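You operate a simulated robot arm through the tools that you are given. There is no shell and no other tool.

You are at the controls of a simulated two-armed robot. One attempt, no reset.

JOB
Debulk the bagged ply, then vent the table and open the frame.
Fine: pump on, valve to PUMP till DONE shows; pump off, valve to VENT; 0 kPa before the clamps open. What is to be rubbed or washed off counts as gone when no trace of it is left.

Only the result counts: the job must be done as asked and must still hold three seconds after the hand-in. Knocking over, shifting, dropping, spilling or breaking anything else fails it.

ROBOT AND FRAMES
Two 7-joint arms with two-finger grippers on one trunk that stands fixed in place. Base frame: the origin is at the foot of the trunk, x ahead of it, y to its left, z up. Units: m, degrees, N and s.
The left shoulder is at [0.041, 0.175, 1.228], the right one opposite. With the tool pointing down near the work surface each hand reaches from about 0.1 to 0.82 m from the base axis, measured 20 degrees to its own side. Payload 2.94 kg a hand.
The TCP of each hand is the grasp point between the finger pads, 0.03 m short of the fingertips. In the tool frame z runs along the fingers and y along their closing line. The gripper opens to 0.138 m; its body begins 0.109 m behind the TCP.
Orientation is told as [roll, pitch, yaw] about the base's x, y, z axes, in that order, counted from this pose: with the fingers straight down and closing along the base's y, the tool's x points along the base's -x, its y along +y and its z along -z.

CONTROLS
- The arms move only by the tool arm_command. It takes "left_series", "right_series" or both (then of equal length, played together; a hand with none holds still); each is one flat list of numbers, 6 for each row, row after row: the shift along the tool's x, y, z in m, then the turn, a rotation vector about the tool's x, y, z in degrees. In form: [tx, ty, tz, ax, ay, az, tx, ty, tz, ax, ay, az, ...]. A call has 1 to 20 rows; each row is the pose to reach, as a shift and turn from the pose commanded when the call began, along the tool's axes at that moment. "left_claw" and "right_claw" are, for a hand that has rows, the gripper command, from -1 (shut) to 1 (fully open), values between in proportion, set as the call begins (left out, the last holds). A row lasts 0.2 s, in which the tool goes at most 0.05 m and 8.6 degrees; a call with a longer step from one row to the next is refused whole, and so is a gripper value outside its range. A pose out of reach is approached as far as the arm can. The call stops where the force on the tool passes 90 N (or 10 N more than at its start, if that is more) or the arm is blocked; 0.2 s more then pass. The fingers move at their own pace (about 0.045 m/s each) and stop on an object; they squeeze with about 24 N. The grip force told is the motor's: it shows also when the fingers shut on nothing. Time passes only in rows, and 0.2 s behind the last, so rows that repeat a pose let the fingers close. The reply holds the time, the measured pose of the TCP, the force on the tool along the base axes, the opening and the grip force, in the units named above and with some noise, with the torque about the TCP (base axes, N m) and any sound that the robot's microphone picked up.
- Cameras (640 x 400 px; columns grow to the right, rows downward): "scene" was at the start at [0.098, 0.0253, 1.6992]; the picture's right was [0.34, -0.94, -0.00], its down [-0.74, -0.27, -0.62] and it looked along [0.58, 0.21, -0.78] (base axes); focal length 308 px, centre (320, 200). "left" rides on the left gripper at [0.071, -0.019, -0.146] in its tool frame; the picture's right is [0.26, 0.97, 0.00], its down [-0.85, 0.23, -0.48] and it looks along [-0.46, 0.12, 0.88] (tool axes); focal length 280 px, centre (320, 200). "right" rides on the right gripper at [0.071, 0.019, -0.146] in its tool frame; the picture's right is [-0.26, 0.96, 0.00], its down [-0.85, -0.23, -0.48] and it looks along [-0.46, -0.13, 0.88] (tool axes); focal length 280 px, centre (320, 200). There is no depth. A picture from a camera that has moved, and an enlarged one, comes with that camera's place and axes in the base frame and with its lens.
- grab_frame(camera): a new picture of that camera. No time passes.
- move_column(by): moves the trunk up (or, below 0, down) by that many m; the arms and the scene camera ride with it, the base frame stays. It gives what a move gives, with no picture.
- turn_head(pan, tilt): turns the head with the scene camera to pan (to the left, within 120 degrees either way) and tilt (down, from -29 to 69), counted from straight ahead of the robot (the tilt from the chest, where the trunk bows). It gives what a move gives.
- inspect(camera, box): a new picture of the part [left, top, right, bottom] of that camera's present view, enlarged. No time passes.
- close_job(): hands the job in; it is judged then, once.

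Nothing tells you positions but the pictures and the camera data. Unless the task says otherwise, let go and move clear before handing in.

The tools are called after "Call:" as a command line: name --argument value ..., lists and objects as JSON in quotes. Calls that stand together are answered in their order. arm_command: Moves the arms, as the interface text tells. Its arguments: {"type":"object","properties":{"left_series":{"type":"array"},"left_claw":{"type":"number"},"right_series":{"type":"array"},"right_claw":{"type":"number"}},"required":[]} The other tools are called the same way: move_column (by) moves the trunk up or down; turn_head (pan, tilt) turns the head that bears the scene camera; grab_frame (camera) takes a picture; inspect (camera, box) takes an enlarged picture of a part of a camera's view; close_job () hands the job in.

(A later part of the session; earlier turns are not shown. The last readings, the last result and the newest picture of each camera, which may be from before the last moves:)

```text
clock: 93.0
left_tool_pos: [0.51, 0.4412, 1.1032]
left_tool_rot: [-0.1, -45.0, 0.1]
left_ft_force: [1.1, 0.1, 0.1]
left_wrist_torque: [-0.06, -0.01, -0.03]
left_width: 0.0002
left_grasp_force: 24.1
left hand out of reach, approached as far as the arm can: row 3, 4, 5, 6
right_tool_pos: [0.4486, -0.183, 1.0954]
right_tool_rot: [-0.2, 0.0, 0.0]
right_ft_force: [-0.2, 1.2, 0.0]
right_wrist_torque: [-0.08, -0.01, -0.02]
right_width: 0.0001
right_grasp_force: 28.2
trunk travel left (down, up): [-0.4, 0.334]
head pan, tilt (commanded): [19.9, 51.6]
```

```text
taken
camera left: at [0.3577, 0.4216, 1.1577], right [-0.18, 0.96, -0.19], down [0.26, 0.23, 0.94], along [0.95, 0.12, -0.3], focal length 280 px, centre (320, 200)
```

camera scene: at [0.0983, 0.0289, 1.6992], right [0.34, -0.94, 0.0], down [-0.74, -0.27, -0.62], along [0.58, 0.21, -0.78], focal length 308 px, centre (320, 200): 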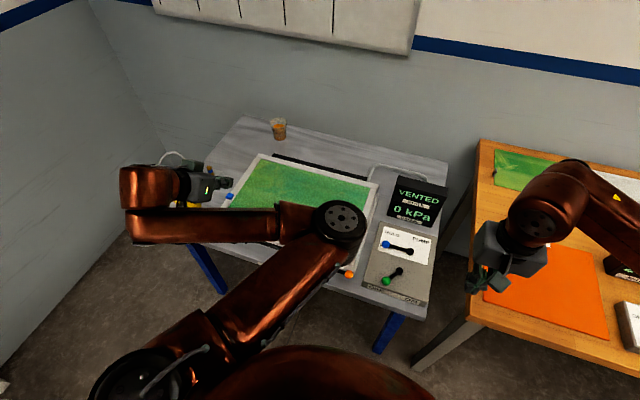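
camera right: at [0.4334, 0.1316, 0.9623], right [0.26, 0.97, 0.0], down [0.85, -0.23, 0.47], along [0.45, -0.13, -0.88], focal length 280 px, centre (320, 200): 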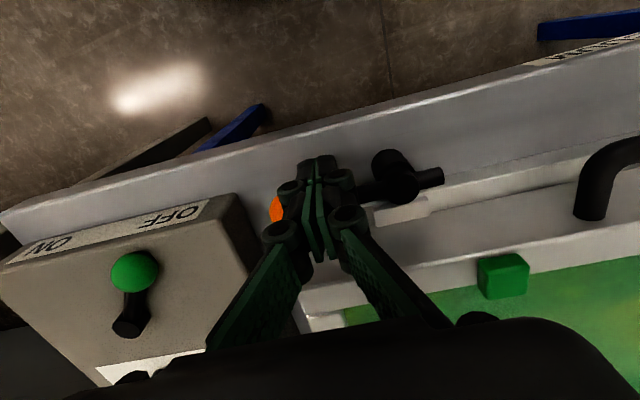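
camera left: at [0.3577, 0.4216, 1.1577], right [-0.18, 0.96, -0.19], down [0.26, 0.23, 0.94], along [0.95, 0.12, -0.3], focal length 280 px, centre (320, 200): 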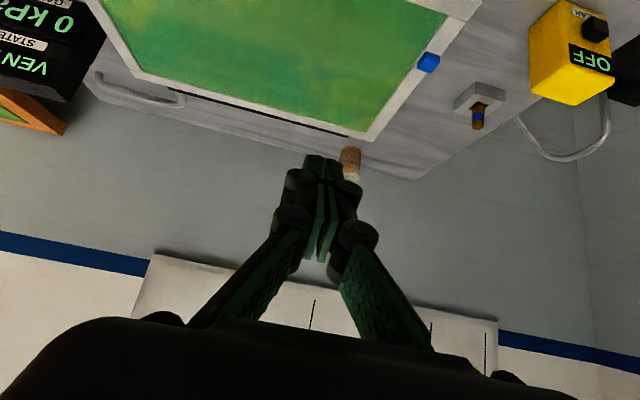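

The hand holds a 45° forward pitch at [0.51, 0.44, 1.10]. I'll bring it down in front of the handle, still clear of everything.

Call:
arm_command --left_series '[0.032, -0.0185, 0.0157, 0, 0, 0, 0.064, -0.037, 0.0313, 0, 0, 0, 0.0965, -0.0555, 0.047, 0, 0, 0, 0.1287, -0.074, 0.0627, 0, 0, 0, 0.161, -0.0925, 0.0783, 0, 0, 0, 0.193, -0.111, 0.094, 0, 0, 0, 0.193, -0.111, 0.094, 0, 0, 0]' --left_claw -1

Call:
grab_frame --camera "scene"

Call:
grab_frame --camera "left"

```text
clock: 94.6
left_tool_pos: [0.4909, 0.3748, 0.9414]
left_tool_rot: [-0.1, -44.7, -0.2]
left_ft_force: [-0.4, 0.0, -0.1]
left_wrist_torque: [0.03, -0.03, -0.04]
left_width: 0.0
left_grasp_force: 24.4
left hand out of reach, approached as far as the arm can: row 1, 2, 3, 4, 5, 6, 7
right_tool_pos: [0.4481, -0.1841, 1.0965]
right_tool_rot: [0.1, 0.1, 0.0]
right_ft_force: [-0.7, -0.4, 1.3]
right_wrist_torque: [-0.01, -0.02, 0.06]
right_width: 0.0
right_grasp_force: 28.2
trunk travel left (down, up): [-0.4, 0.334]
head pan, tilt (commanded): [19.9, 51.6]
```

```text
taken
camera scene: at [0.0976, 0.025, 1.6993], right [0.34, -0.94, 0.0], down [-0.74, -0.27, -0.62], along [0.58, 0.21, -0.78], focal length 308 px, centre (320, 200)
```

scene: 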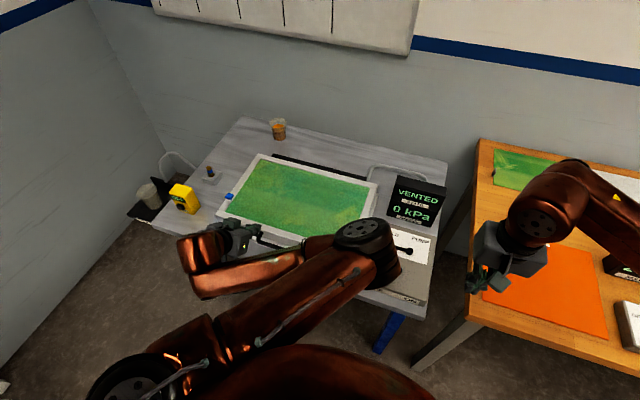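

```text
taken
camera left: at [0.3398, 0.3555, 0.9967], right [-0.18, 0.97, -0.19], down [0.27, 0.23, 0.93], along [0.95, 0.12, -0.3], focal length 280 px, centre (320, 200)
```

left: 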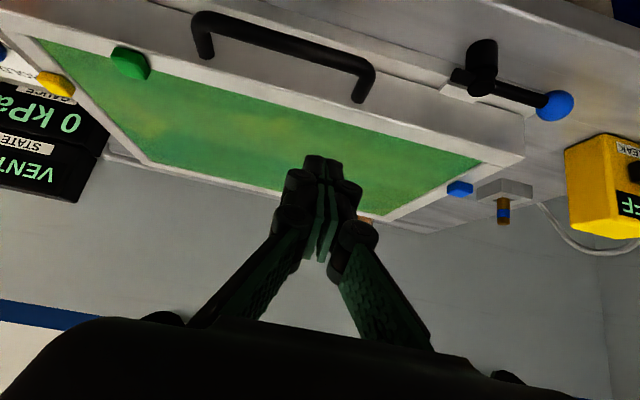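

The arm is cramped because the handle is too close below the shoulder. Raising the trunk will give it room; both hands are clear to go straight up.

Call:
move_column --by 0.3

Call:
grab_frame --camera "scene"

```text
clock: 97.6
left_tool_pos: [0.4919, 0.3725, 1.2386]
left_tool_rot: [0.0, -45.0, -0.1]
left_ft_force: [-0.2, 0.8, 0.2]
left_wrist_torque: [-0.03, 0.0, 0.03]
left_width: 0.0
left_grasp_force: 23.6
right_tool_pos: [0.4488, -0.1836, 1.3952]
right_tool_rot: [0.0, 0.0, 0.1]
right_ft_force: [0.3, 0.2, -0.1]
right_wrist_torque: [-0.01, -0.01, 0.0]
right_width: 0.0003
right_grasp_force: 28.4
trunk travel left (down, up): [-0.7, 0.034]
head pan, tilt (commanded): [19.9, 51.6]
```

```text
taken
camera scene: at [0.0541, 0.0252, 1.9988], right [0.34, -0.94, 0.0], down [-0.74, -0.27, -0.62], along [0.58, 0.21, -0.78], focal length 308 px, centre (320, 200)
```

scene: 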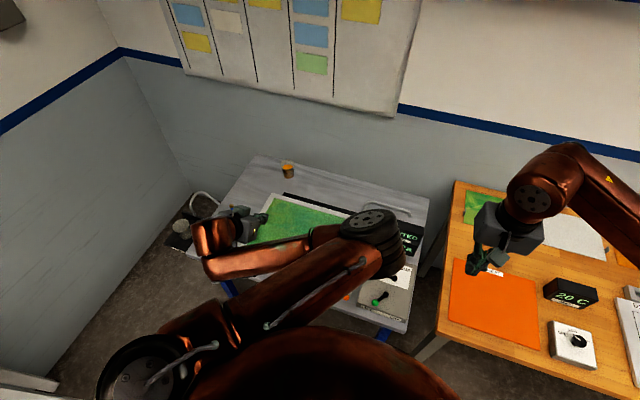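

The shoulders are now higher. I'll bring the pitched left hand down in front of the handle again.

Call:
arm_command --left_series '[0.0345, -0.0053, 0.0254, 0, 0, 0, 0.0691, -0.0106, 0.0507, 0, 0, 0, 0.1036, -0.0159, 0.0761, 0, 0, 0, 0.1382, -0.0212, 0.1015, 0, 0, 0, 0.1727, -0.0266, 0.1268, 0, 0, 0, 0.2073, -0.0319, 0.1522, 0, 0, 0, 0.2418, -0.0372, 0.1775, 0, 0, 0, 0.2764, -0.0425, 0.2029, 0, 0, 0, 0.2764, -0.0425, 0.2029, 0, 0, 0]' --left_claw -1

Call:
grab_frame --camera "scene"

Call:
grab_frame --camera "left"

```text
clock: 99.6
left_tool_pos: [0.5258, 0.4453, 0.9575]
left_tool_rot: [-5.6, -37.6, -0.6]
left_ft_force: [0.5, -0.8, 0.7]
left_wrist_torque: [0.03, -0.01, 0.01]
left_width: 0.0
left_grasp_force: 24.3
left hand out of reach, approached as far as the arm can: row 1, 2, 3, 4, 5, 6, 7, 8, 9
right_tool_pos: [0.4475, -0.184, 1.3942]
right_tool_rot: [0.0, 0.0, 0.1]
right_ft_force: [0.4, 0.3, 0.7]
right_wrist_torque: [0.01, 0.02, -0.03]
right_width: 0.0002
right_grasp_force: 28.6
trunk travel left (down, up): [-0.7, 0.034]
head pan, tilt (commanded): [19.9, 51.6]
```

```text
taken
camera scene: at [0.0535, 0.0246, 1.999], right [0.34, -0.94, 0.0], down [-0.74, -0.27, -0.62], along [0.58, 0.21, -0.78], focal length 308 px, centre (320, 200)
```

scene: 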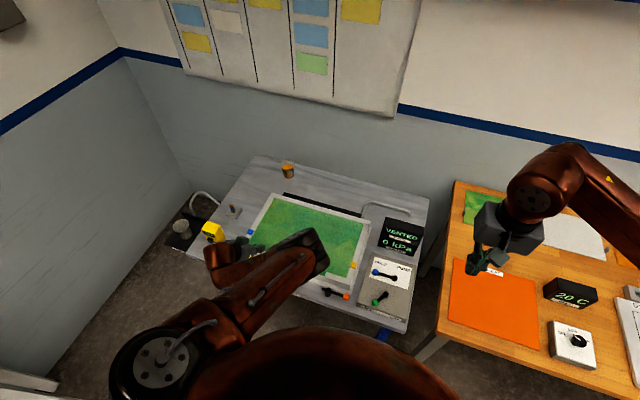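

```text
taken
camera left: at [0.3815, 0.4414, 1.0315], right [-0.14, 0.96, -0.23], down [0.4, 0.27, 0.88], along [0.91, 0.03, -0.42], focal length 280 px, centre (320, 200)
```

left: 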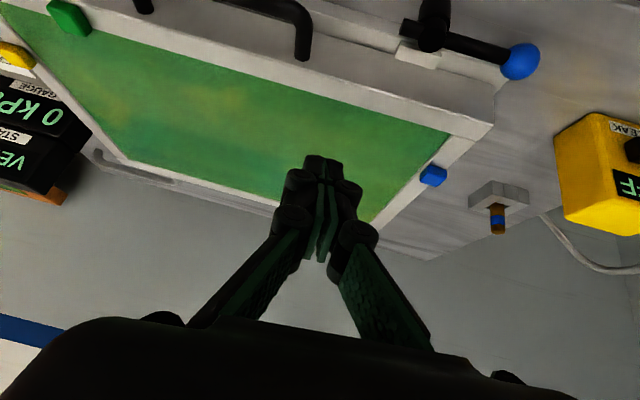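

The left arm can't bend enough that close to the body. The right arm reaching across has a better angle, so I'll park the left arm high and to the side, level again, and then lower the trunk.

Call:
arm_command --left_series '[-0.0211, 0.0129, -0.0414, -0.4, 2.68, -0.17, -0.0422, 0.0257, -0.0829, -0.8, 5.36, -0.35, -0.0633, 0.0386, -0.1243, -1.2, 8.04, -0.52, -0.0844, 0.0514, -0.1657, -1.6, 10.73, -0.69, -0.1055, 0.0643, -0.2071, -2, 13.41, -0.86, -0.1266, 0.0771, -0.2486, -2.4, 16.09, -1.04, -0.1477, 0.09, -0.29, -2.8, 18.77, -1.21, -0.1688, 0.1029, -0.3314, -3.2, 21.45, -1.38, -0.1899, 0.1157, -0.3729, -3.6, 24.13, -1.56, -0.211, 0.1286, -0.4143, -4, 26.81, -1.73, -0.2321, 0.1414, -0.4557, -4.4, 29.5, -1.9, -0.2532, 0.1543, -0.4971, -4.8, 32.18, -2.07, -0.2743, 0.1671, -0.5386, -5.2, 34.86, -2.25, -0.2954, 0.18, -0.58, -5.6, 37.54, -2.42]' --left_claw -1

Call:
grab_frame --camera "scene"

```text
clock: 102.6
left_tool_pos: [0.4212, 0.6773, 1.5858]
left_tool_rot: [-0.1, 0.0, 0.1]
left_ft_force: [-0.2, 0.3, -0.2]
left_wrist_torque: [0.02, -0.02, 0.0]
left_width: 0.0
left_grasp_force: 24.9
right_tool_pos: [0.4472, -0.1826, 1.396]
right_tool_rot: [-0.1, -0.1, 0.1]
right_ft_force: [-0.5, 0.3, -0.8]
right_wrist_torque: [-0.01, -0.04, 0.01]
right_width: 0.0001
right_grasp_force: 28.1
trunk travel left (down, up): [-0.7, 0.034]
head pan, tilt (commanded): [19.9, 51.6]
```

```text
taken
camera scene: at [0.0524, 0.0267, 1.9989], right [0.34, -0.94, 0.0], down [-0.74, -0.27, -0.62], along [0.58, 0.21, -0.78], focal length 308 px, centre (320, 200)
```

scene: 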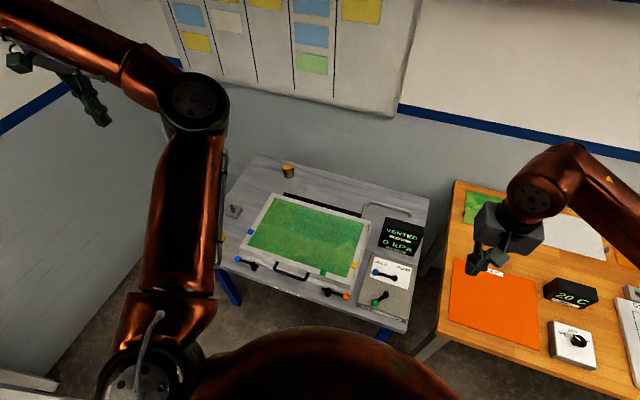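

From up here the table is in clear view, with both clamp levers swung open and 0 kPa shown. The left arm is parked, so I'll lower the trunk back to give the right arm its best reach.

Call:
move_column --by -0.3

Call:
grab_frame --camera "scene"

```text
clock: 105.6
left_tool_pos: [0.4208, 0.6788, 1.2845]
left_tool_rot: [-0.1, 0.0, 0.1]
left_ft_force: [-0.1, 0.4, -0.3]
left_wrist_torque: [0.0, -0.02, 0.01]
left_width: 0.0
left_grasp_force: 24.5
right_tool_pos: [0.4481, -0.1841, 1.0956]
right_tool_rot: [-0.1, -0.1, 0.0]
right_ft_force: [0.5, -1.1, 0.1]
right_wrist_torque: [-0.01, 0.0, 0.01]
right_width: 0.0002
right_grasp_force: 28.7
trunk travel left (down, up): [-0.4, 0.334]
head pan, tilt (commanded): [19.9, 51.6]
```

```text
taken
camera scene: at [0.0975, 0.0257, 1.6994], right [0.34, -0.94, 0.0], down [-0.74, -0.27, -0.62], along [0.58, 0.21, -0.78], focal length 308 px, centre (320, 200)
```

scene: 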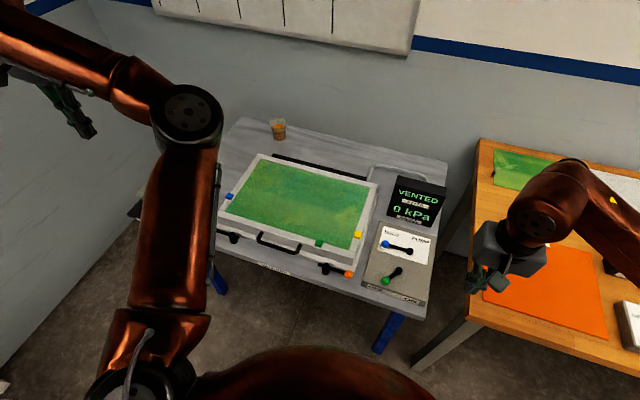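

I'll bring the right hand across in front of the handle, turning it 45° to the left on the way.

Call:
arm_command --right_series '[0, 0.045, 0.005, 0, 0, -5, 0, 0.09, 0.01, 0, 0, -10, 0, 0.135, 0.015, 0, 0, -15, 0, 0.18, 0.02, 0, 0, -20, 0, 0.225, 0.025, 0, 0, -25, 0, 0.27, 0.03, 0, 0, -30, 0, 0.315, 0.035, 0, 0, -35, 0, 0.36, 0.04, 0, 0, -40, 0, 0.404, 0.045, 0, 0, -45]' --right_claw -1

Call:
grab_frame --camera "scene"

```text
clock: 107.6
left_tool_pos: [0.4219, 0.6834, 1.2833]
left_tool_rot: [-0.2, -0.1, 0.0]
left_ft_force: [-0.3, 0.0, 0.1]
left_wrist_torque: [-0.03, 0.02, 0.02]
left_width: 0.0
left_grasp_force: 24.1
right_tool_pos: [0.4478, 0.2224, 1.0478]
right_tool_rot: [-0.2, 0.1, 45.2]
right_ft_force: [0.8, -0.2, 0.1]
right_wrist_torque: [-0.07, -0.03, 0.02]
right_width: 0.0
right_grasp_force: 28.6
trunk travel left (down, up): [-0.4, 0.334]
head pan, tilt (commanded): [19.9, 51.6]
```

```text
taken
camera scene: at [0.0981, 0.0296, 1.6992], right [0.34, -0.94, 0.0], down [-0.74, -0.27, -0.62], along [0.58, 0.21, -0.78], focal length 308 px, centre (320, 200)
```

scene: 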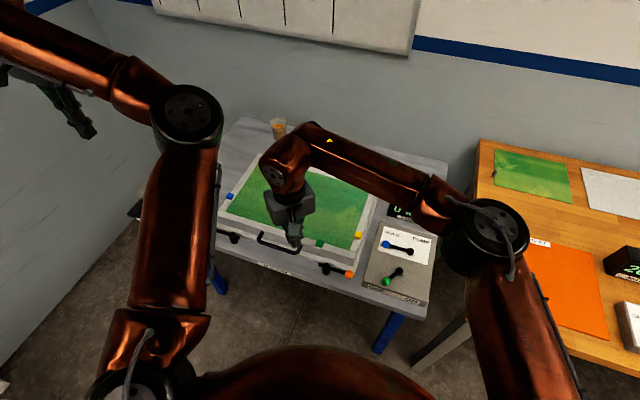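

The 45° turn was fully reached. Now I'll pitch the hand 45° outward along that direction.

Call:
arm_command --right_series '[0, 0, 0, 0, -7.5, 0, 0, 0, 0, 0, -15, 0, 0, 0, 0, 0, -22.5, 0, 0, 0, 0, 0, -30, 0, 0, 0, 0, 0, -37.5, 0, 0, 0, 0, 0, -45, 0]' --right_claw -1

Call:
grab_frame --camera "scene"

Call:
grab_frame --camera "right"

```text
clock: 109.0
left_tool_pos: [0.4218, 0.6791, 1.2847]
left_tool_rot: [0.0, 0.0, 0.1]
left_ft_force: [-0.2, -0.4, -0.3]
left_wrist_torque: [0.03, -0.04, -0.02]
left_width: 0.0002
left_grasp_force: 24.3
right_tool_pos: [0.4485, 0.2206, 1.0501]
right_tool_rot: [0.0, -45.0, 45.1]
right_ft_force: [0.5, 0.8, 0.2]
right_wrist_torque: [-0.03, 0.0, 0.0]
right_width: 0.0
right_grasp_force: 28.5
trunk travel left (down, up): [-0.4, 0.334]
head pan, tilt (commanded): [19.9, 51.6]
```

```text
taken
camera scene: at [0.0977, 0.0256, 1.6993], right [0.34, -0.94, 0.0], down [-0.74, -0.27, -0.62], along [0.58, 0.21, -0.78], focal length 308 px, centre (320, 200)
```

scene: 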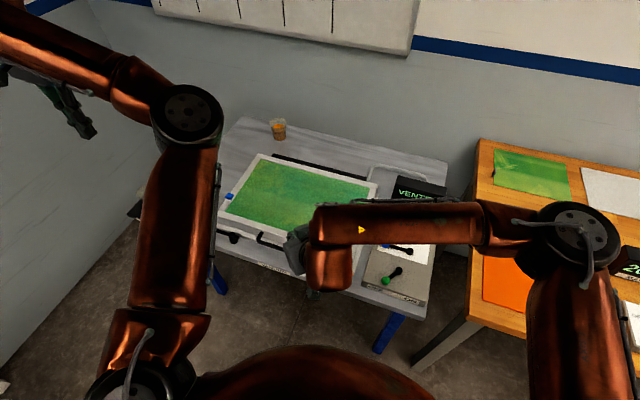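

```text
taken
camera right: at [0.3266, 0.126, 1.1033], right [-0.55, 0.81, 0.19], down [0.35, 0.02, 0.94], along [0.76, 0.58, -0.3], focal length 280 px, centre (320, 200)
```

right: 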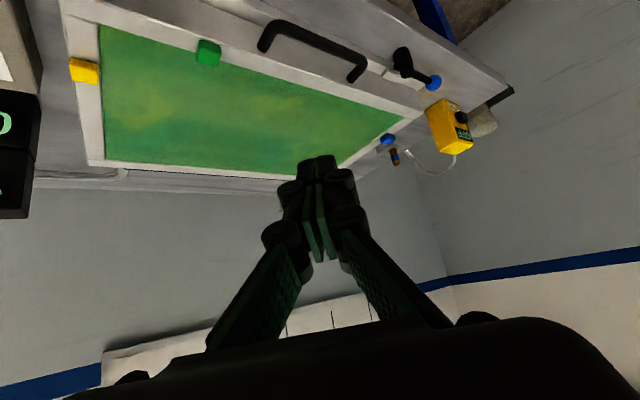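

The right hand reaches this pose easily. I'll flatten it a bit more, to 60°, and come down to just in front of the handle.

Call:
arm_command --right_series '[0.0178, 0.0097, 0.0353, 0, -3.75, 0, 0.0355, 0.0195, 0.0705, 0, -7.5, 0, 0.0533, 0.0292, 0.1058, 0, -11.25, 0, 0.071, 0.0389, 0.141, 0, -15, 0, 0.071, 0.0389, 0.141, 0, -15, 0]' --right_claw -1

Call:
grab_frame --camera "scene"

Call:
grab_frame --camera "right"

```text
clock: 110.2
left_tool_pos: [0.4228, 0.6782, 1.2839]
left_tool_rot: [-0.1, 0.2, 0.0]
left_ft_force: [0.2, -0.3, -0.1]
left_wrist_torque: [0.04, 0.0, 0.02]
left_width: 0.0
left_grasp_force: 23.8
right_tool_pos: [0.4553, 0.2818, 0.9]
right_tool_rot: [0.0, -60.0, 45.0]
right_ft_force: [0.5, -0.6, 0.6]
right_wrist_torque: [0.04, 0.0, 0.01]
right_width: 0.0001
right_grasp_force: 28.1
trunk travel left (down, up): [-0.4, 0.334]
head pan, tilt (commanded): [19.9, 51.6]
```

```text
taken
camera scene: at [0.0988, 0.0252, 1.6992], right [0.34, -0.94, 0.0], down [-0.74, -0.27, -0.62], along [0.58, 0.21, -0.78], focal length 308 px, centre (320, 200)
```

scene: 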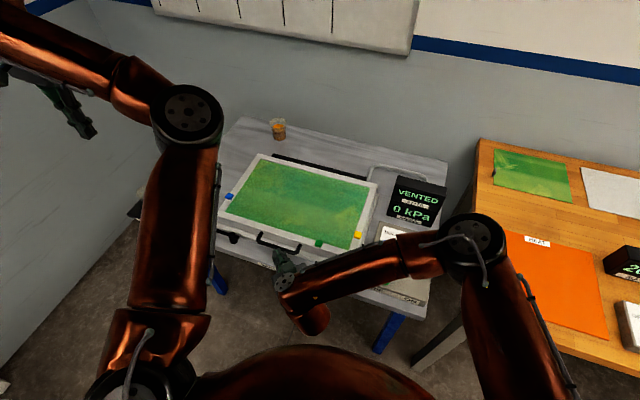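

```text
taken
camera right: at [0.3285, 0.1817, 0.9131], right [-0.59, 0.77, 0.23], down [0.17, -0.15, 0.97], along [0.79, 0.61, -0.04], focal length 280 px, centre (320, 200)
```

right: 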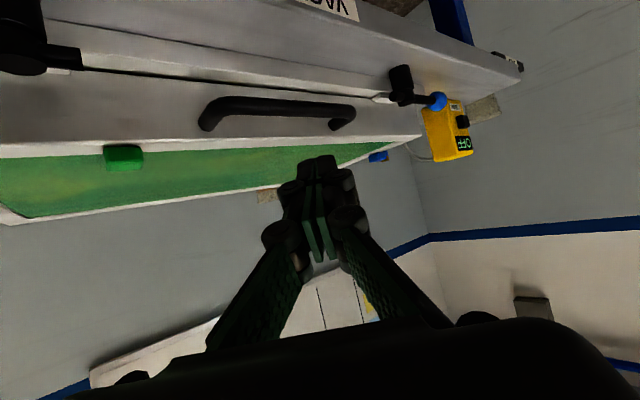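

The pose is good and the view is now from the front of the handle (image upside down). I'll zoom in to check the bar's height and the gap below it.

Call:
inspect --camera "right" --box '[180, 50, 440, 210]'

Call:
inspect --camera "scene" --box '[210, 210, 340, 310]'

```text
2.46 times, centred on (310, 130) of right
camera zoom: at [0.3285, 0.1817, 0.9131], right [-0.59, 0.77, 0.23], down [0.17, -0.15, 0.97], along [0.79, 0.61, -0.04], focal length 690 px, centre (345, 372)
```

zoom: 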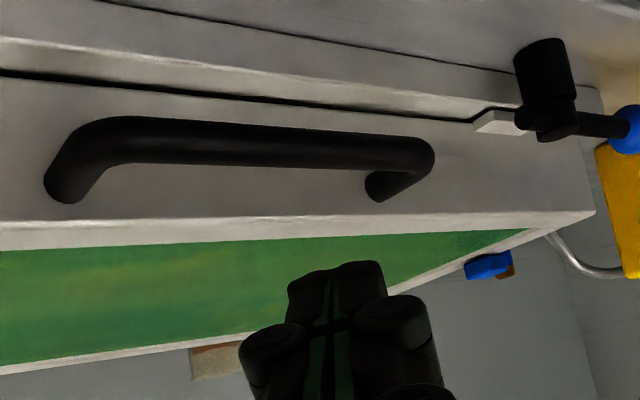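

```text
4.00 times, centred on (275, 260) of scene
camera zoom: at [0.0988, 0.0252, 1.6992], right [0.34, -0.94, 0.0], down [-0.74, -0.27, -0.62], along [0.58, 0.21, -0.78], focal length 1233 px, centre (500, -40)
```

zoom: 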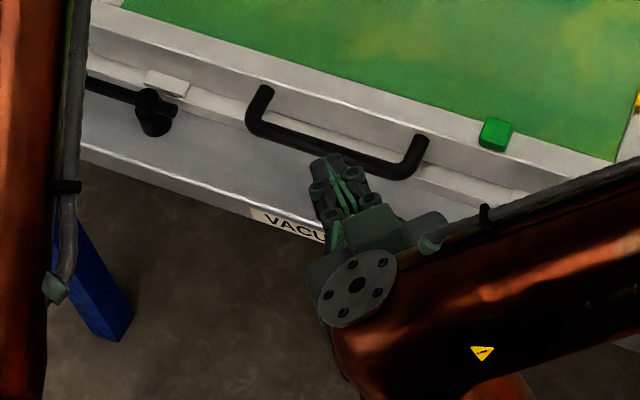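

The bar is at about z = 0.82 with roughly 5 cm of free space down to the table, and the lid seam is at z ≈ 0.786. I'll lower the fingers and slide the closed tips under the bar.

Call:
arm_command --right_series '[0.0285, 0.001, 0.022, 0, 0, 0, 0.057, 0.002, 0.0443, 0, 0, 0, 0.057, 0.002, 0.0593, 0, 0, 0, 0.057, 0.002, 0.0743, 0, 0, 0, 0.057, 0.002, 0.0843, 0, 0, 0, 0.057, 0.002, 0.0943, 0, 0, 0]' --right_claw -1

Call:
grab_frame --camera "right"

Call:
inspect --camera "scene" --box '[210, 200, 340, 300]'

```text
clock: 111.6
left_tool_pos: [0.4225, 0.6803, 1.2832]
left_tool_rot: [-0.1, -0.1, 0.1]
left_ft_force: [-1.2, -0.1, -0.2]
left_wrist_torque: [-0.02, 0.03, 0.0]
left_width: 0.0
left_grasp_force: 24.3
right_tool_pos: [0.4903, 0.323, 0.803]
right_tool_rot: [0.0, -60.0, 45.2]
right_ft_force: [0.6, 0.4, 0.6]
right_wrist_torque: [0.0, 0.0, -0.03]
right_width: 0.0
right_grasp_force: 28.0
trunk travel left (down, up): [-0.4, 0.334]
head pan, tilt (commanded): [19.9, 51.6]
```

```text
taken
camera right: at [0.3641, 0.2232, 0.8149], right [-0.59, 0.77, 0.23], down [0.17, -0.15, 0.97], along [0.79, 0.61, -0.04], focal length 280 px, centre (320, 200)
```

right: 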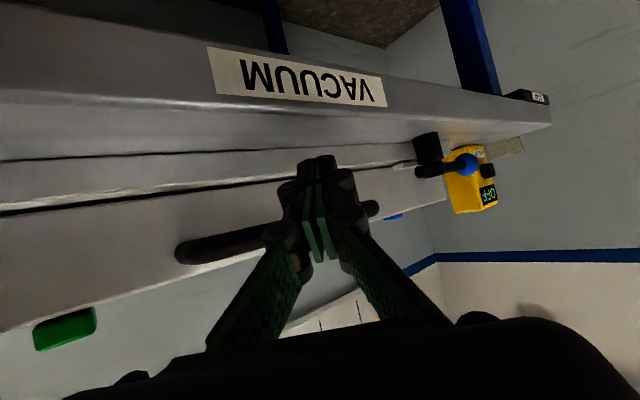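

```text
4.00 times, centred on (275, 250) of scene
camera zoom: at [0.0984, 0.0274, 1.6992], right [0.34, -0.94, 0.0], down [-0.74, -0.27, -0.62], along [0.58, 0.21, -0.78], focal length 1233 px, centre (500, 0)
```

zoom: 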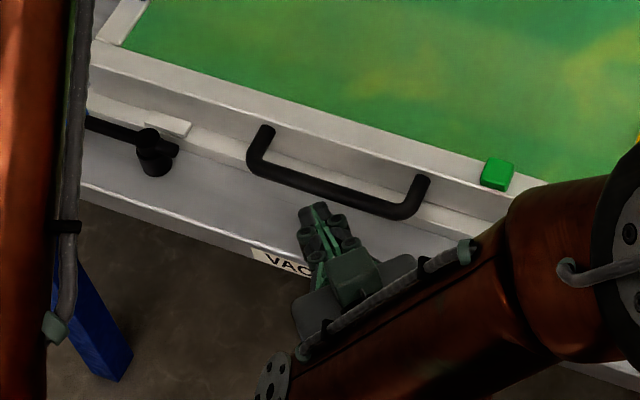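

The fingertips are just below the bar without touching. I'll make contact and lift the lid the first 10°, watching the force.

Call:
arm_command --right_series '[-0.0031, -0.0071, 0.0064, 0, 0, 0, -0.0106, -0.0077, 0.0028, 0, 0, 0, -0.0181, -0.0083, -0.0009, 0, 0, 0, -0.0333, -0.01, -0.0078, 0, 0, 0, -0.0486, -0.0122, -0.0141, 0, 0, 0, -0.064, -0.0148, -0.0199, 0, 0, 0]' --right_claw -1

Call:
grab_frame --camera "scene"

Call:
grab_frame --camera "right"

```text
clock: 113.0
left_tool_pos: [0.4219, 0.6795, 1.2835]
left_tool_rot: [0.1, 0.0, 0.1]
left_ft_force: [0.4, -0.1, 0.2]
left_wrist_torque: [0.03, -0.02, 0.0]
left_width: 0.0
left_grasp_force: 23.9
right_tool_pos: [0.5127, 0.3231, 0.8684]
right_tool_rot: [-0.3, -60.2, 45.2]
right_ft_force: [0.3, 0.1, -0.8]
right_wrist_torque: [-0.01, 0.02, 0.01]
right_width: 0.0
right_grasp_force: 28.5
trunk travel left (down, up): [-0.4, 0.334]
head pan, tilt (commanded): [19.9, 51.6]
```

```text
taken
camera scene: at [0.0981, 0.0264, 1.6993], right [0.34, -0.94, 0.0], down [-0.74, -0.27, -0.62], along [0.58, 0.21, -0.78], focal length 308 px, centre (320, 200)
```

scene: 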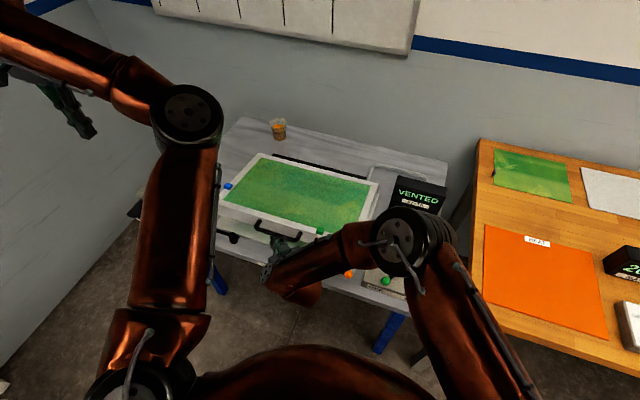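

```text
taken
camera right: at [0.3855, 0.2227, 0.8815], right [-0.59, 0.78, 0.22], down [0.17, -0.15, 0.97], along [0.79, 0.61, -0.04], focal length 280 px, centre (320, 200)
```

right: 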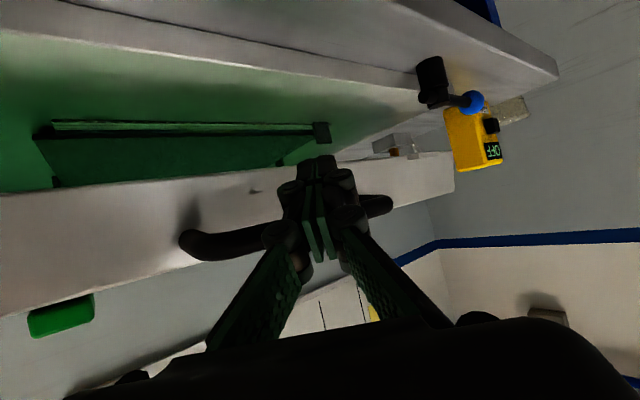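

The lid is lifting smoothly with almost no load, and I can see the ply underneath. I'll carry on along the arc to about 30°.

Call:
arm_command --right_series '[-0.0155, -0.0033, -0.0053, 0, 0, 0, -0.0311, -0.0069, -0.0101, 0, 0, 0, -0.0468, -0.0111, -0.0142, 0, 0, 0, -0.0624, -0.0157, -0.0179, 0, 0, 0, -0.078, -0.0209, -0.021, 0, 0, 0, -0.0935, -0.0264, -0.0235, 0, 0, 0, -0.109, -0.0325, -0.0255, 0, 0, 0, -0.1244, -0.039, -0.0269, 0, 0, 0]' --right_claw -1

Call:
grab_frame --camera "scene"

Call:
grab_frame --camera "right"

```text
clock: 114.8
left_tool_pos: [0.4217, 0.6794, 1.2837]
left_tool_rot: [0.0, 0.0, 0.2]
left_ft_force: [0.3, 0.0, -0.2]
left_wrist_torque: [0.01, 0.0, -0.02]
left_width: 0.0
left_grasp_force: 24.0
right_tool_pos: [0.568, 0.3244, 0.9911]
right_tool_rot: [-0.2, -60.0, 45.3]
right_ft_force: [0.2, -0.1, 0.1]
right_wrist_torque: [-0.02, 0.0, 0.0]
right_width: 0.0
right_grasp_force: 28.6
trunk travel left (down, up): [-0.4, 0.334]
head pan, tilt (commanded): [19.9, 51.6]
```

```text
taken
camera scene: at [0.0983, 0.0264, 1.6993], right [0.34, -0.94, 0.0], down [-0.74, -0.27, -0.62], along [0.58, 0.21, -0.78], focal length 308 px, centre (320, 200)
```

scene: 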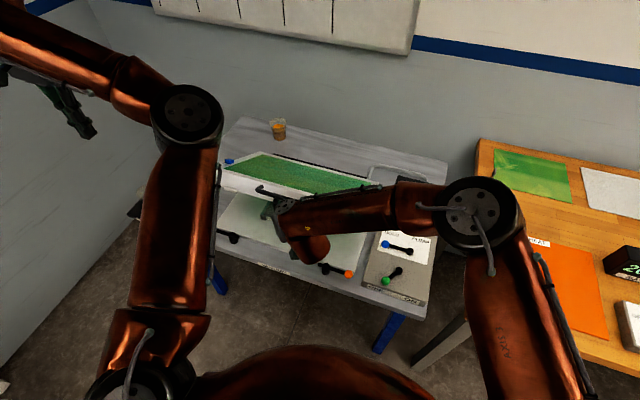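

```text
taken
camera right: at [0.4418, 0.2229, 1.0032], right [-0.59, 0.78, 0.23], down [0.17, -0.15, 0.97], along [0.79, 0.61, -0.04], focal length 280 px, centre (320, 200)
```

right: 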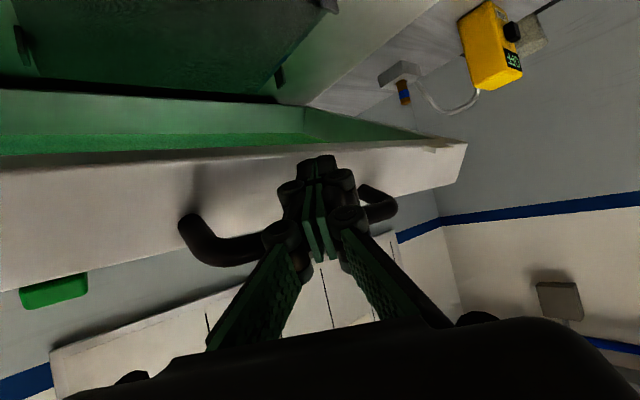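

The lid is at about 30° and still moving freely. I'll continue to about 50°.

Call:
arm_command --right_series '[-0.0152, -0.0069, -0.0009, 0, 0, 0, -0.0303, -0.0141, -0.0012, 0, 0, 0, -0.0451, -0.0218, -0.0009, 0, 0, 0, -0.0598, -0.03, 0, 0, 0, 0, -0.0741, -0.0384, 0.0015, 0, 0, 0, -0.0881, -0.0472, 0.0036, 0, 0, 0, -0.1018, -0.0563, 0.0063, 0, 0, 0, -0.1154, -0.0658, 0.0094, 0, 0, 0]' --right_claw -1

Call:
grab_frame --camera "scene"

Call:
grab_frame --camera "right"

```text
clock: 116.6
left_tool_pos: [0.4178, 0.679, 1.2879]
left_tool_rot: [-0.1, -0.3, 0.1]
left_ft_force: [-0.6, 0.1, -0.4]
left_wrist_torque: [-0.01, -0.02, 0.03]
left_width: 0.0
left_grasp_force: 24.3
right_tool_pos: [0.6578, 0.3235, 1.0896]
right_tool_rot: [-0.3, -60.4, 45.4]
right_ft_force: [-16.8, -1.5, 21.2]
right_wrist_torque: [0.08, -0.02, 0.04]
right_width: 0.0
right_grasp_force: 28.4
trunk travel left (down, up): [-0.4, 0.334]
head pan, tilt (commanded): [19.9, 51.6]
```

```text
taken
camera scene: at [0.0927, 0.0247, 1.6998], right [0.34, -0.94, 0.0], down [-0.73, -0.27, -0.62], along [0.59, 0.21, -0.78], focal length 308 px, centre (320, 200)
```

scene: 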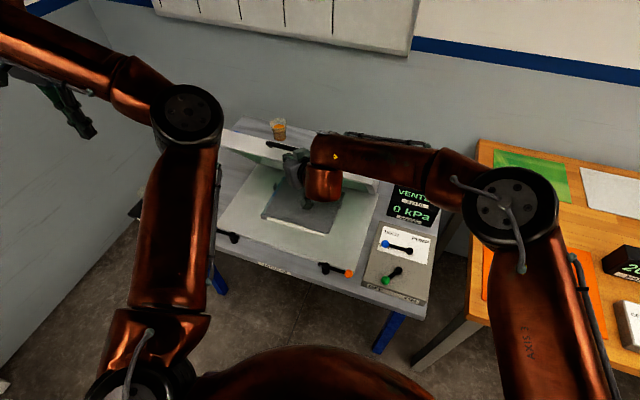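

```text
taken
camera right: at [0.5313, 0.223, 1.101], right [-0.59, 0.77, 0.23], down [0.17, -0.16, 0.97], along [0.79, 0.62, -0.04], focal length 280 px, centre (320, 200)
```

right: 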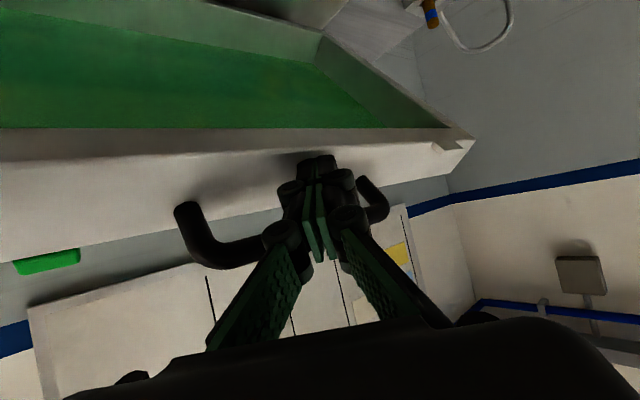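

The lid is at about 51°, and the force shows my fingertips pressing on the lid's front face. I'll draw the fingers back about 12 mm along their length so they only support the bar.

Call:
arm_command --right_series '[0, 0, -0.006, 0, 0, 0, 0, 0, -0.012, 0, 0, 0]' --right_claw -1

Call:
grab_frame --camera "right"

Call:
inspect --camera "scene" --box '[200, 100, 400, 260]'

```text
clock: 117.2
left_tool_pos: [0.4228, 0.6784, 1.285]
left_tool_rot: [0.0, -0.1, -0.1]
left_ft_force: [0.4, -1.3, -0.1]
left_wrist_torque: [0.03, -0.01, -0.01]
left_width: 0.0
left_grasp_force: 23.7
right_tool_pos: [0.6559, 0.3119, 1.0883]
right_tool_rot: [-0.2, -59.8, 44.9]
right_ft_force: [-4.1, -2.1, 2.1]
right_wrist_torque: [-0.01, 0.03, 0.0]
right_width: 0.0001
right_grasp_force: 28.2
trunk travel left (down, up): [-0.4, 0.334]
head pan, tilt (commanded): [19.9, 51.6]
```

```text
taken
camera right: at [0.5279, 0.2117, 1.1011], right [-0.59, 0.78, 0.22], down [0.17, -0.15, 0.97], along [0.79, 0.61, -0.05], focal length 280 px, centre (320, 200)
```

right: 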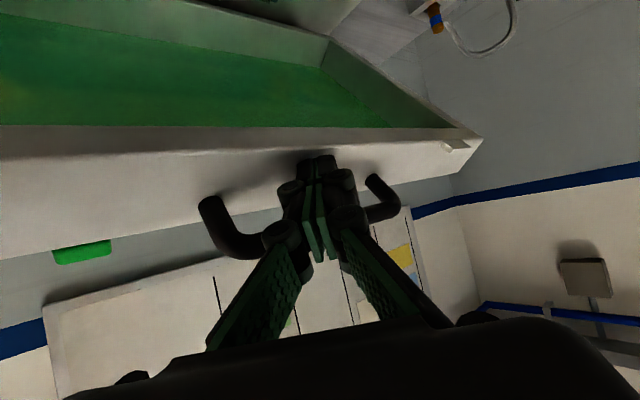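

```text
2.50 times, centred on (300, 180) of scene
camera zoom: at [0.0982, 0.0246, 1.699], right [0.34, -0.94, 0.0], down [-0.74, -0.27, -0.62], along [0.58, 0.21, -0.78], focal length 771 px, centre (370, 250)
```

zoom: 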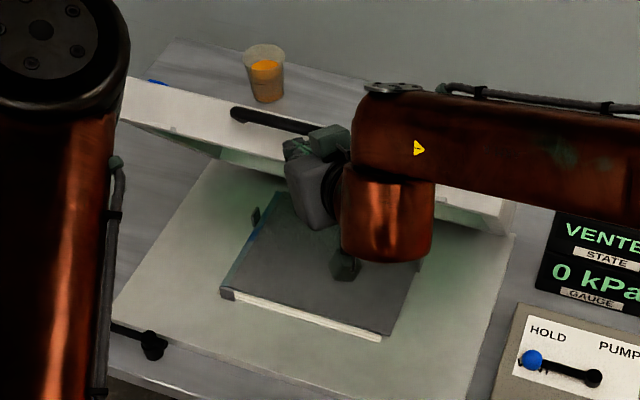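

The axial load is gone and the lid is still resting on the fingers at about 50°. I'll continue to about 62°, keeping the tips drawn back.

Call:
arm_command --right_series '[-0.0133, -0.0092, 0.003, 0, 0, 0, -0.0261, -0.0189, 0.0067, 0, 0, 0, -0.0386, -0.0288, 0.0109, 0, 0, 0, -0.0506, -0.0388, 0.0156, 0, 0, 0, -0.0621, -0.0493, 0.0211, 0, 0, 0]' --right_claw -1

Call:
grab_frame --camera "right"

Call:
grab_frame --camera "scene"

```text
clock: 118.4
left_tool_pos: [0.4215, 0.6802, 1.2847]
left_tool_rot: [-0.1, 0.1, 0.1]
left_ft_force: [1.0, -0.5, -0.6]
left_wrist_torque: [-0.01, 0.03, -0.04]
left_width: 0.0
left_grasp_force: 24.4
right_tool_pos: [0.7257, 0.3151, 1.1329]
right_tool_rot: [-0.2, -59.9, 45.1]
right_ft_force: [-0.5, -0.3, -0.4]
right_wrist_torque: [0.01, 0.02, -0.01]
right_width: 0.0
right_grasp_force: 28.8
trunk travel left (down, up): [-0.4, 0.334]
head pan, tilt (commanded): [19.9, 51.6]
```

```text
taken
camera right: at [0.5981, 0.2148, 1.1455], right [-0.59, 0.78, 0.23], down [0.17, -0.15, 0.97], along [0.79, 0.61, -0.04], focal length 280 px, centre (320, 200)
```

right: 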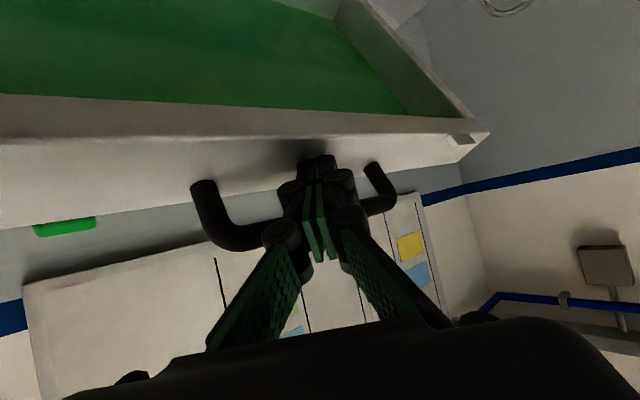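

```text
taken
camera scene: at [0.0985, 0.0265, 1.6992], right [0.34, -0.94, 0.0], down [-0.74, -0.27, -0.62], along [0.58, 0.21, -0.78], focal length 308 px, centre (320, 200)
```

scene: 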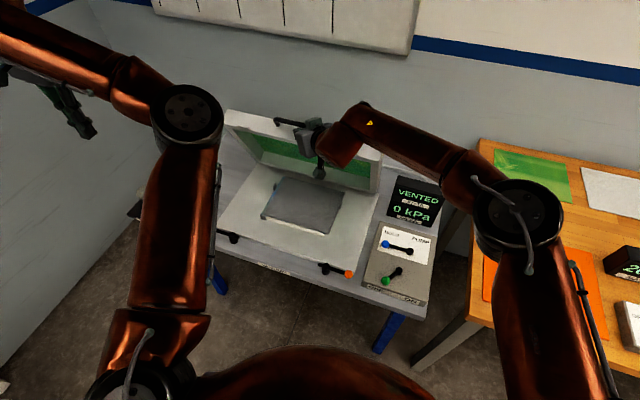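

The lid is at about 62° and very light. I'll take it on to about 78°.

Call:
arm_command --right_series '[-0.0111, -0.0106, 0.0058, 0, 0, 0, -0.0217, -0.0215, 0.0123, 0, 0, 0, -0.0316, -0.0325, 0.0192, 0, 0, 0, -0.041, -0.0436, 0.0267, 0, 0, 0, -0.0498, -0.055, 0.0347, 0, 0, 0, -0.0582, -0.0665, 0.0431, 0, 0, 0]' --right_claw -1

Call:
grab_frame --camera "right"

Call:
grab_frame --camera "scene"

```text
clock: 119.8
left_tool_pos: [0.4236, 0.6796, 1.2845]
left_tool_rot: [0.0, 0.0, 0.0]
left_ft_force: [0.9, -0.3, 0.6]
left_wrist_torque: [-0.02, -0.04, -0.02]
left_width: 0.0
left_grasp_force: 23.8
right_tool_pos: [0.7765, 0.316, 1.1527]
right_tool_rot: [-0.1, -59.9, 45.3]
right_ft_force: [-0.2, -0.3, 0.4]
right_wrist_torque: [0.02, -0.01, 0.0]
right_width: 0.0
right_grasp_force: 28.4
right hand out of reach, approached as far as the arm can: row 4, 5, 6
trunk travel left (down, up): [-0.4, 0.334]
head pan, tilt (commanded): [19.9, 51.6]
```

```text
taken
camera right: at [0.6498, 0.2155, 1.1656], right [-0.59, 0.77, 0.23], down [0.17, -0.15, 0.97], along [0.79, 0.61, -0.04], focal length 280 px, centre (320, 200)
```

right: 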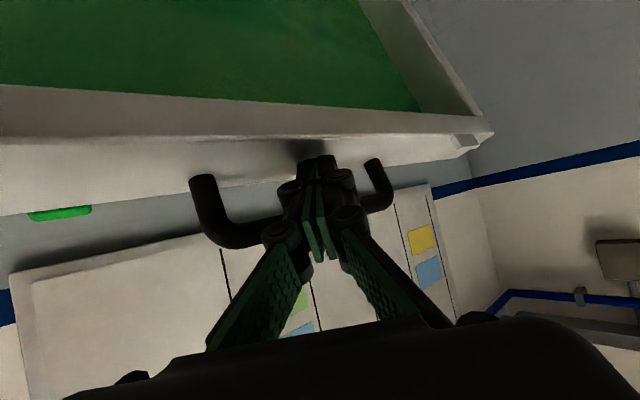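

```text
taken
camera scene: at [0.0983, 0.0269, 1.6992], right [0.34, -0.94, 0.0], down [-0.74, -0.27, -0.62], along [0.58, 0.21, -0.78], focal length 308 px, centre (320, 200)
```

scene: 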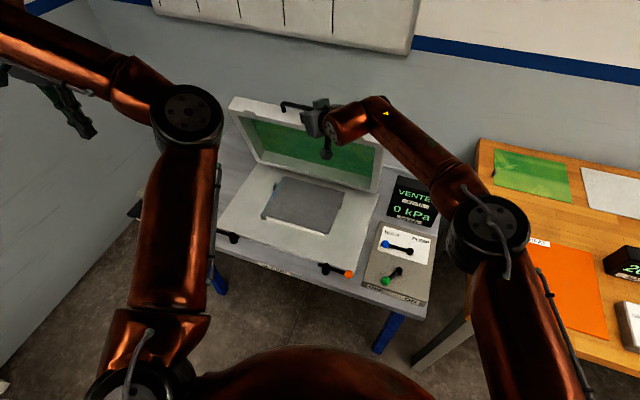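

The right arm has reached its limit with the lid at about 70°. I'll back the fingers off slightly to see whether the lid stays up by itself.

Call:
arm_command --right_series '[0.0054, 0.0027, 0, 0, 0, 0, 0.0108, 0.0054, 0, 0, 0, 0, 0.0108, 0.0054, 0, 0, 0, 0]' --right_claw -1

Call:
grab_frame --camera "right"

Call:
grab_frame --camera "scene"

```text
clock: 120.6
left_tool_pos: [0.4186, 0.6788, 1.2874]
left_tool_rot: [0.0, 0.0, 0.2]
left_ft_force: [0.9, -0.1, -0.1]
left_wrist_torque: [-0.02, -0.02, 0.01]
left_width: 0.0001
left_grasp_force: 23.9
right_tool_pos: [0.7664, 0.3148, 1.149]
right_tool_rot: [-0.1, -60.3, 45.2]
right_ft_force: [-5.7, 1.0, 21.5]
right_wrist_torque: [0.15, -0.27, 0.03]
right_width: 0.0002
right_grasp_force: 28.8
trunk travel left (down, up): [-0.4, 0.334]
head pan, tilt (commanded): [19.9, 51.6]
```

```text
taken
camera right: at [0.639, 0.2149, 1.1601], right [-0.59, 0.77, 0.23], down [0.17, -0.16, 0.97], along [0.79, 0.61, -0.03], focal length 280 px, centre (320, 200)
```

right: 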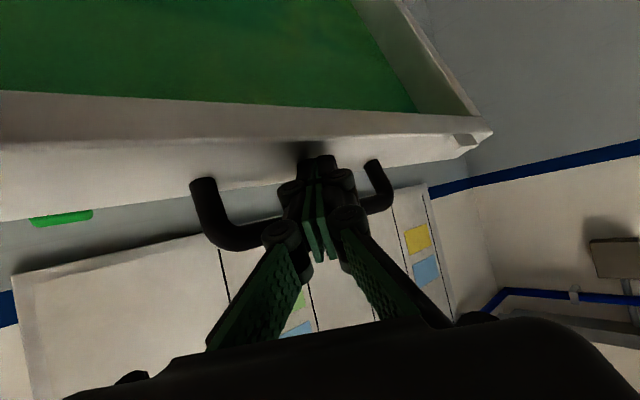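

```text
taken
camera scene: at [0.0942, 0.0253, 1.6997], right [0.34, -0.94, 0.0], down [-0.73, -0.27, -0.62], along [0.59, 0.21, -0.78], focal length 308 px, centre (320, 200)
```

scene: 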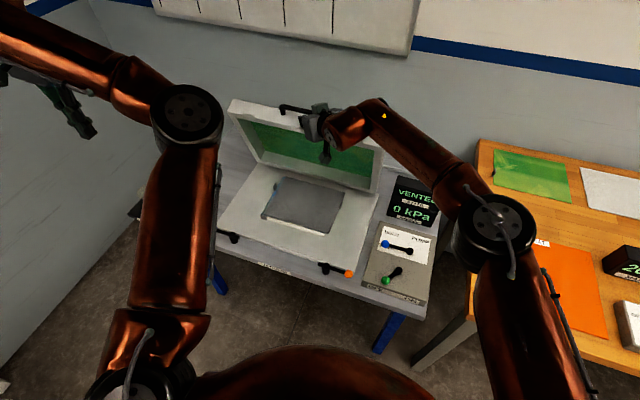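

My fingertips are now pressing on the lid's edge, so I'll draw them back a little along their own direction and re-check.

Call:
arm_command --right_series '[0, 0, -0.005, 0, 0, 0, 0, 0, -0.01, 0, 0, 0, 0, 0, -0.01, 0, 0, 0]' --right_claw -1

Call:
grab_frame --camera "right"

Call:
inspect --camera "scene" --box '[210, 80, 410, 240]'

```text
clock: 121.4
left_tool_pos: [0.4205, 0.6789, 1.2839]
left_tool_rot: [0.0, 0.0, 0.1]
left_ft_force: [0.0, 0.9, 0.3]
left_wrist_torque: [-0.02, -0.01, -0.01]
left_width: 0.0
left_grasp_force: 24.1
right_tool_pos: [0.7625, 0.3078, 1.1475]
right_tool_rot: [-0.4, -59.9, 45.2]
right_ft_force: [-4.8, 3.0, 11.5]
right_wrist_torque: [0.14, -0.08, 0.07]
right_width: 0.0002
right_grasp_force: 28.2
trunk travel left (down, up): [-0.4, 0.334]
head pan, tilt (commanded): [19.9, 51.6]
```

```text
taken
camera right: at [0.6351, 0.2079, 1.1605], right [-0.59, 0.78, 0.22], down [0.17, -0.15, 0.97], along [0.79, 0.61, -0.04], focal length 280 px, centre (320, 200)
```

right: 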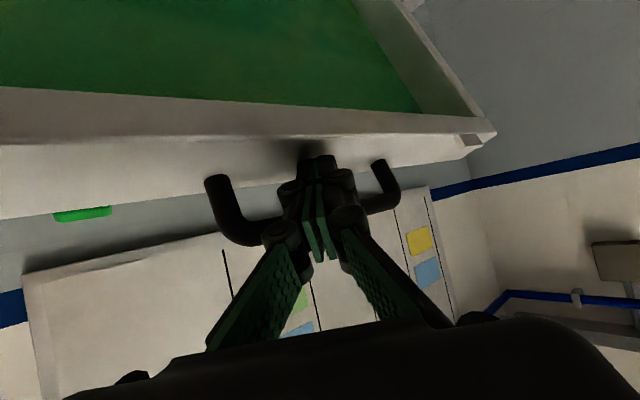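

```text
2.50 times, centred on (310, 160) of scene
camera zoom: at [0.0959, 0.027, 1.6993], right [0.34, -0.94, 0.0], down [-0.74, -0.27, -0.62], along [0.59, 0.21, -0.78], focal length 771 px, centre (345, 300)
```

zoom: 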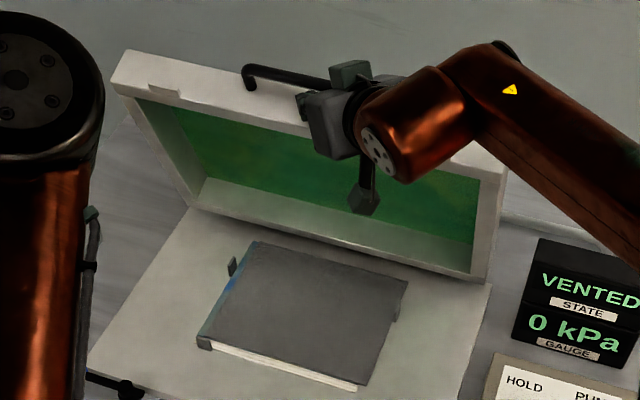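

There's still some press on the lid face. I'll draw back a little more and watch whether the lid moves.

Call:
arm_command --right_series '[0, 0, -0.004, 0, 0, 0, 0, 0, -0.008, 0, 0, 0, 0, 0, -0.012, 0, 0, 0, 0, 0, -0.012, 0, 0, 0]' --right_claw -1

Call:
grab_frame --camera "right"

Call:
inspect --camera "scene" --box '[210, 80, 410, 240]'

```text
clock: 122.4
left_tool_pos: [0.4219, 0.6789, 1.2835]
left_tool_rot: [0.0, 0.0, 0.1]
left_ft_force: [-0.6, 0.2, -0.5]
left_wrist_torque: [0.02, 0.01, 0.0]
left_width: 0.0
left_grasp_force: 24.3
right_tool_pos: [0.7563, 0.3013, 1.1543]
right_tool_rot: [-0.1, -59.8, 45.1]
right_ft_force: [-1.3, -1.3, -2.1]
right_wrist_torque: [-0.03, 0.07, 0.02]
right_width: 0.0
right_grasp_force: 28.7
trunk travel left (down, up): [-0.4, 0.334]
head pan, tilt (commanded): [19.9, 51.6]
```

```text
taken
camera right: at [0.629, 0.2012, 1.1659], right [-0.59, 0.78, 0.23], down [0.17, -0.15, 0.97], along [0.79, 0.61, -0.04], focal length 280 px, centre (320, 200)
```

right: 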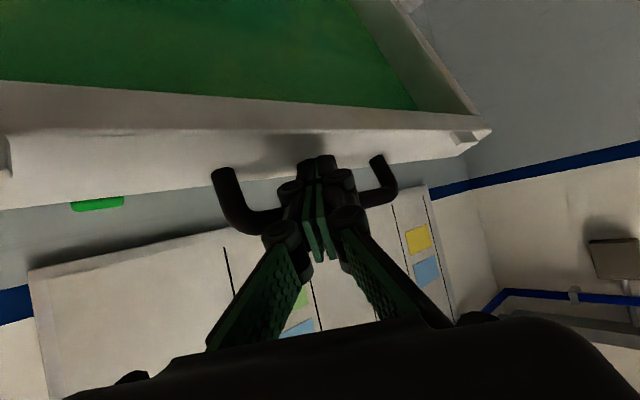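

```text
2.50 times, centred on (310, 160) of scene
camera zoom: at [0.0986, 0.0265, 1.6992], right [0.34, -0.94, 0.0], down [-0.74, -0.27, -0.62], along [0.58, 0.21, -0.78], focal length 771 px, centre (345, 300)
```

zoom: 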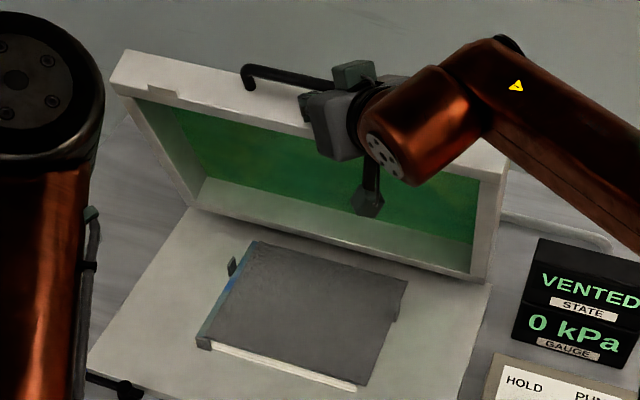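

Now there's a small force on the fingers, perhaps the lid resting on them. I'll do a clean test: lower the fingers about 1 cm and see whether the lid follows.

Call:
arm_command --right_series '[0.0045, 0.0023, -0.002, 0, 0, 0, 0.009, 0.0045, -0.004, 0, 0, 0, 0.009, 0.0045, -0.004, 0, 0, 0]' --right_claw -1

Call:
grab_frame --camera "right"

Call:
inspect --camera "scene" --box '[210, 80, 410, 240]'

```text
clock: 123.2
left_tool_pos: [0.4219, 0.6804, 1.2848]
left_tool_rot: [0.1, 0.0, 0.1]
left_ft_force: [0.0, 1.1, 0.0]
left_wrist_torque: [-0.01, -0.02, 0.02]
left_width: 0.0
left_grasp_force: 23.9
right_tool_pos: [0.7464, 0.2998, 1.1499]
right_tool_rot: [-0.1, -60.0, 45.3]
right_ft_force: [0.6, -0.7, -0.6]
right_wrist_torque: [-0.03, -0.02, 0.02]
right_width: 0.0
right_grasp_force: 28.4
trunk travel left (down, up): [-0.4, 0.334]
head pan, tilt (commanded): [19.9, 51.6]
```

```text
taken
camera right: at [0.6199, 0.199, 1.161], right [-0.59, 0.77, 0.23], down [0.17, -0.15, 0.97], along [0.79, 0.61, -0.04], focal length 280 px, centre (320, 200)
```

right: 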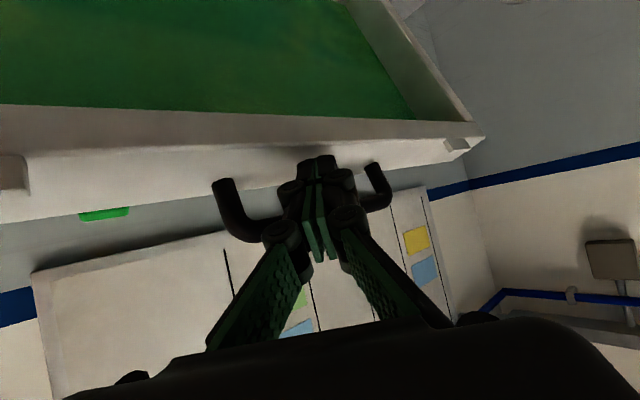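

```text
2.50 times, centred on (310, 160) of scene
camera zoom: at [0.0983, 0.0269, 1.6992], right [0.34, -0.94, 0.0], down [-0.74, -0.27, -0.62], along [0.58, 0.21, -0.78], focal length 771 px, centre (345, 300)
```

zoom: 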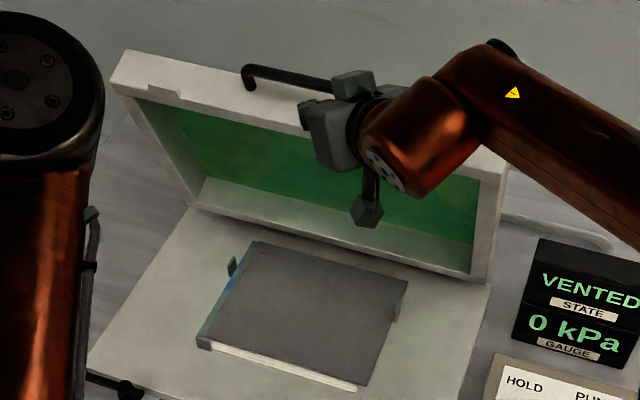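

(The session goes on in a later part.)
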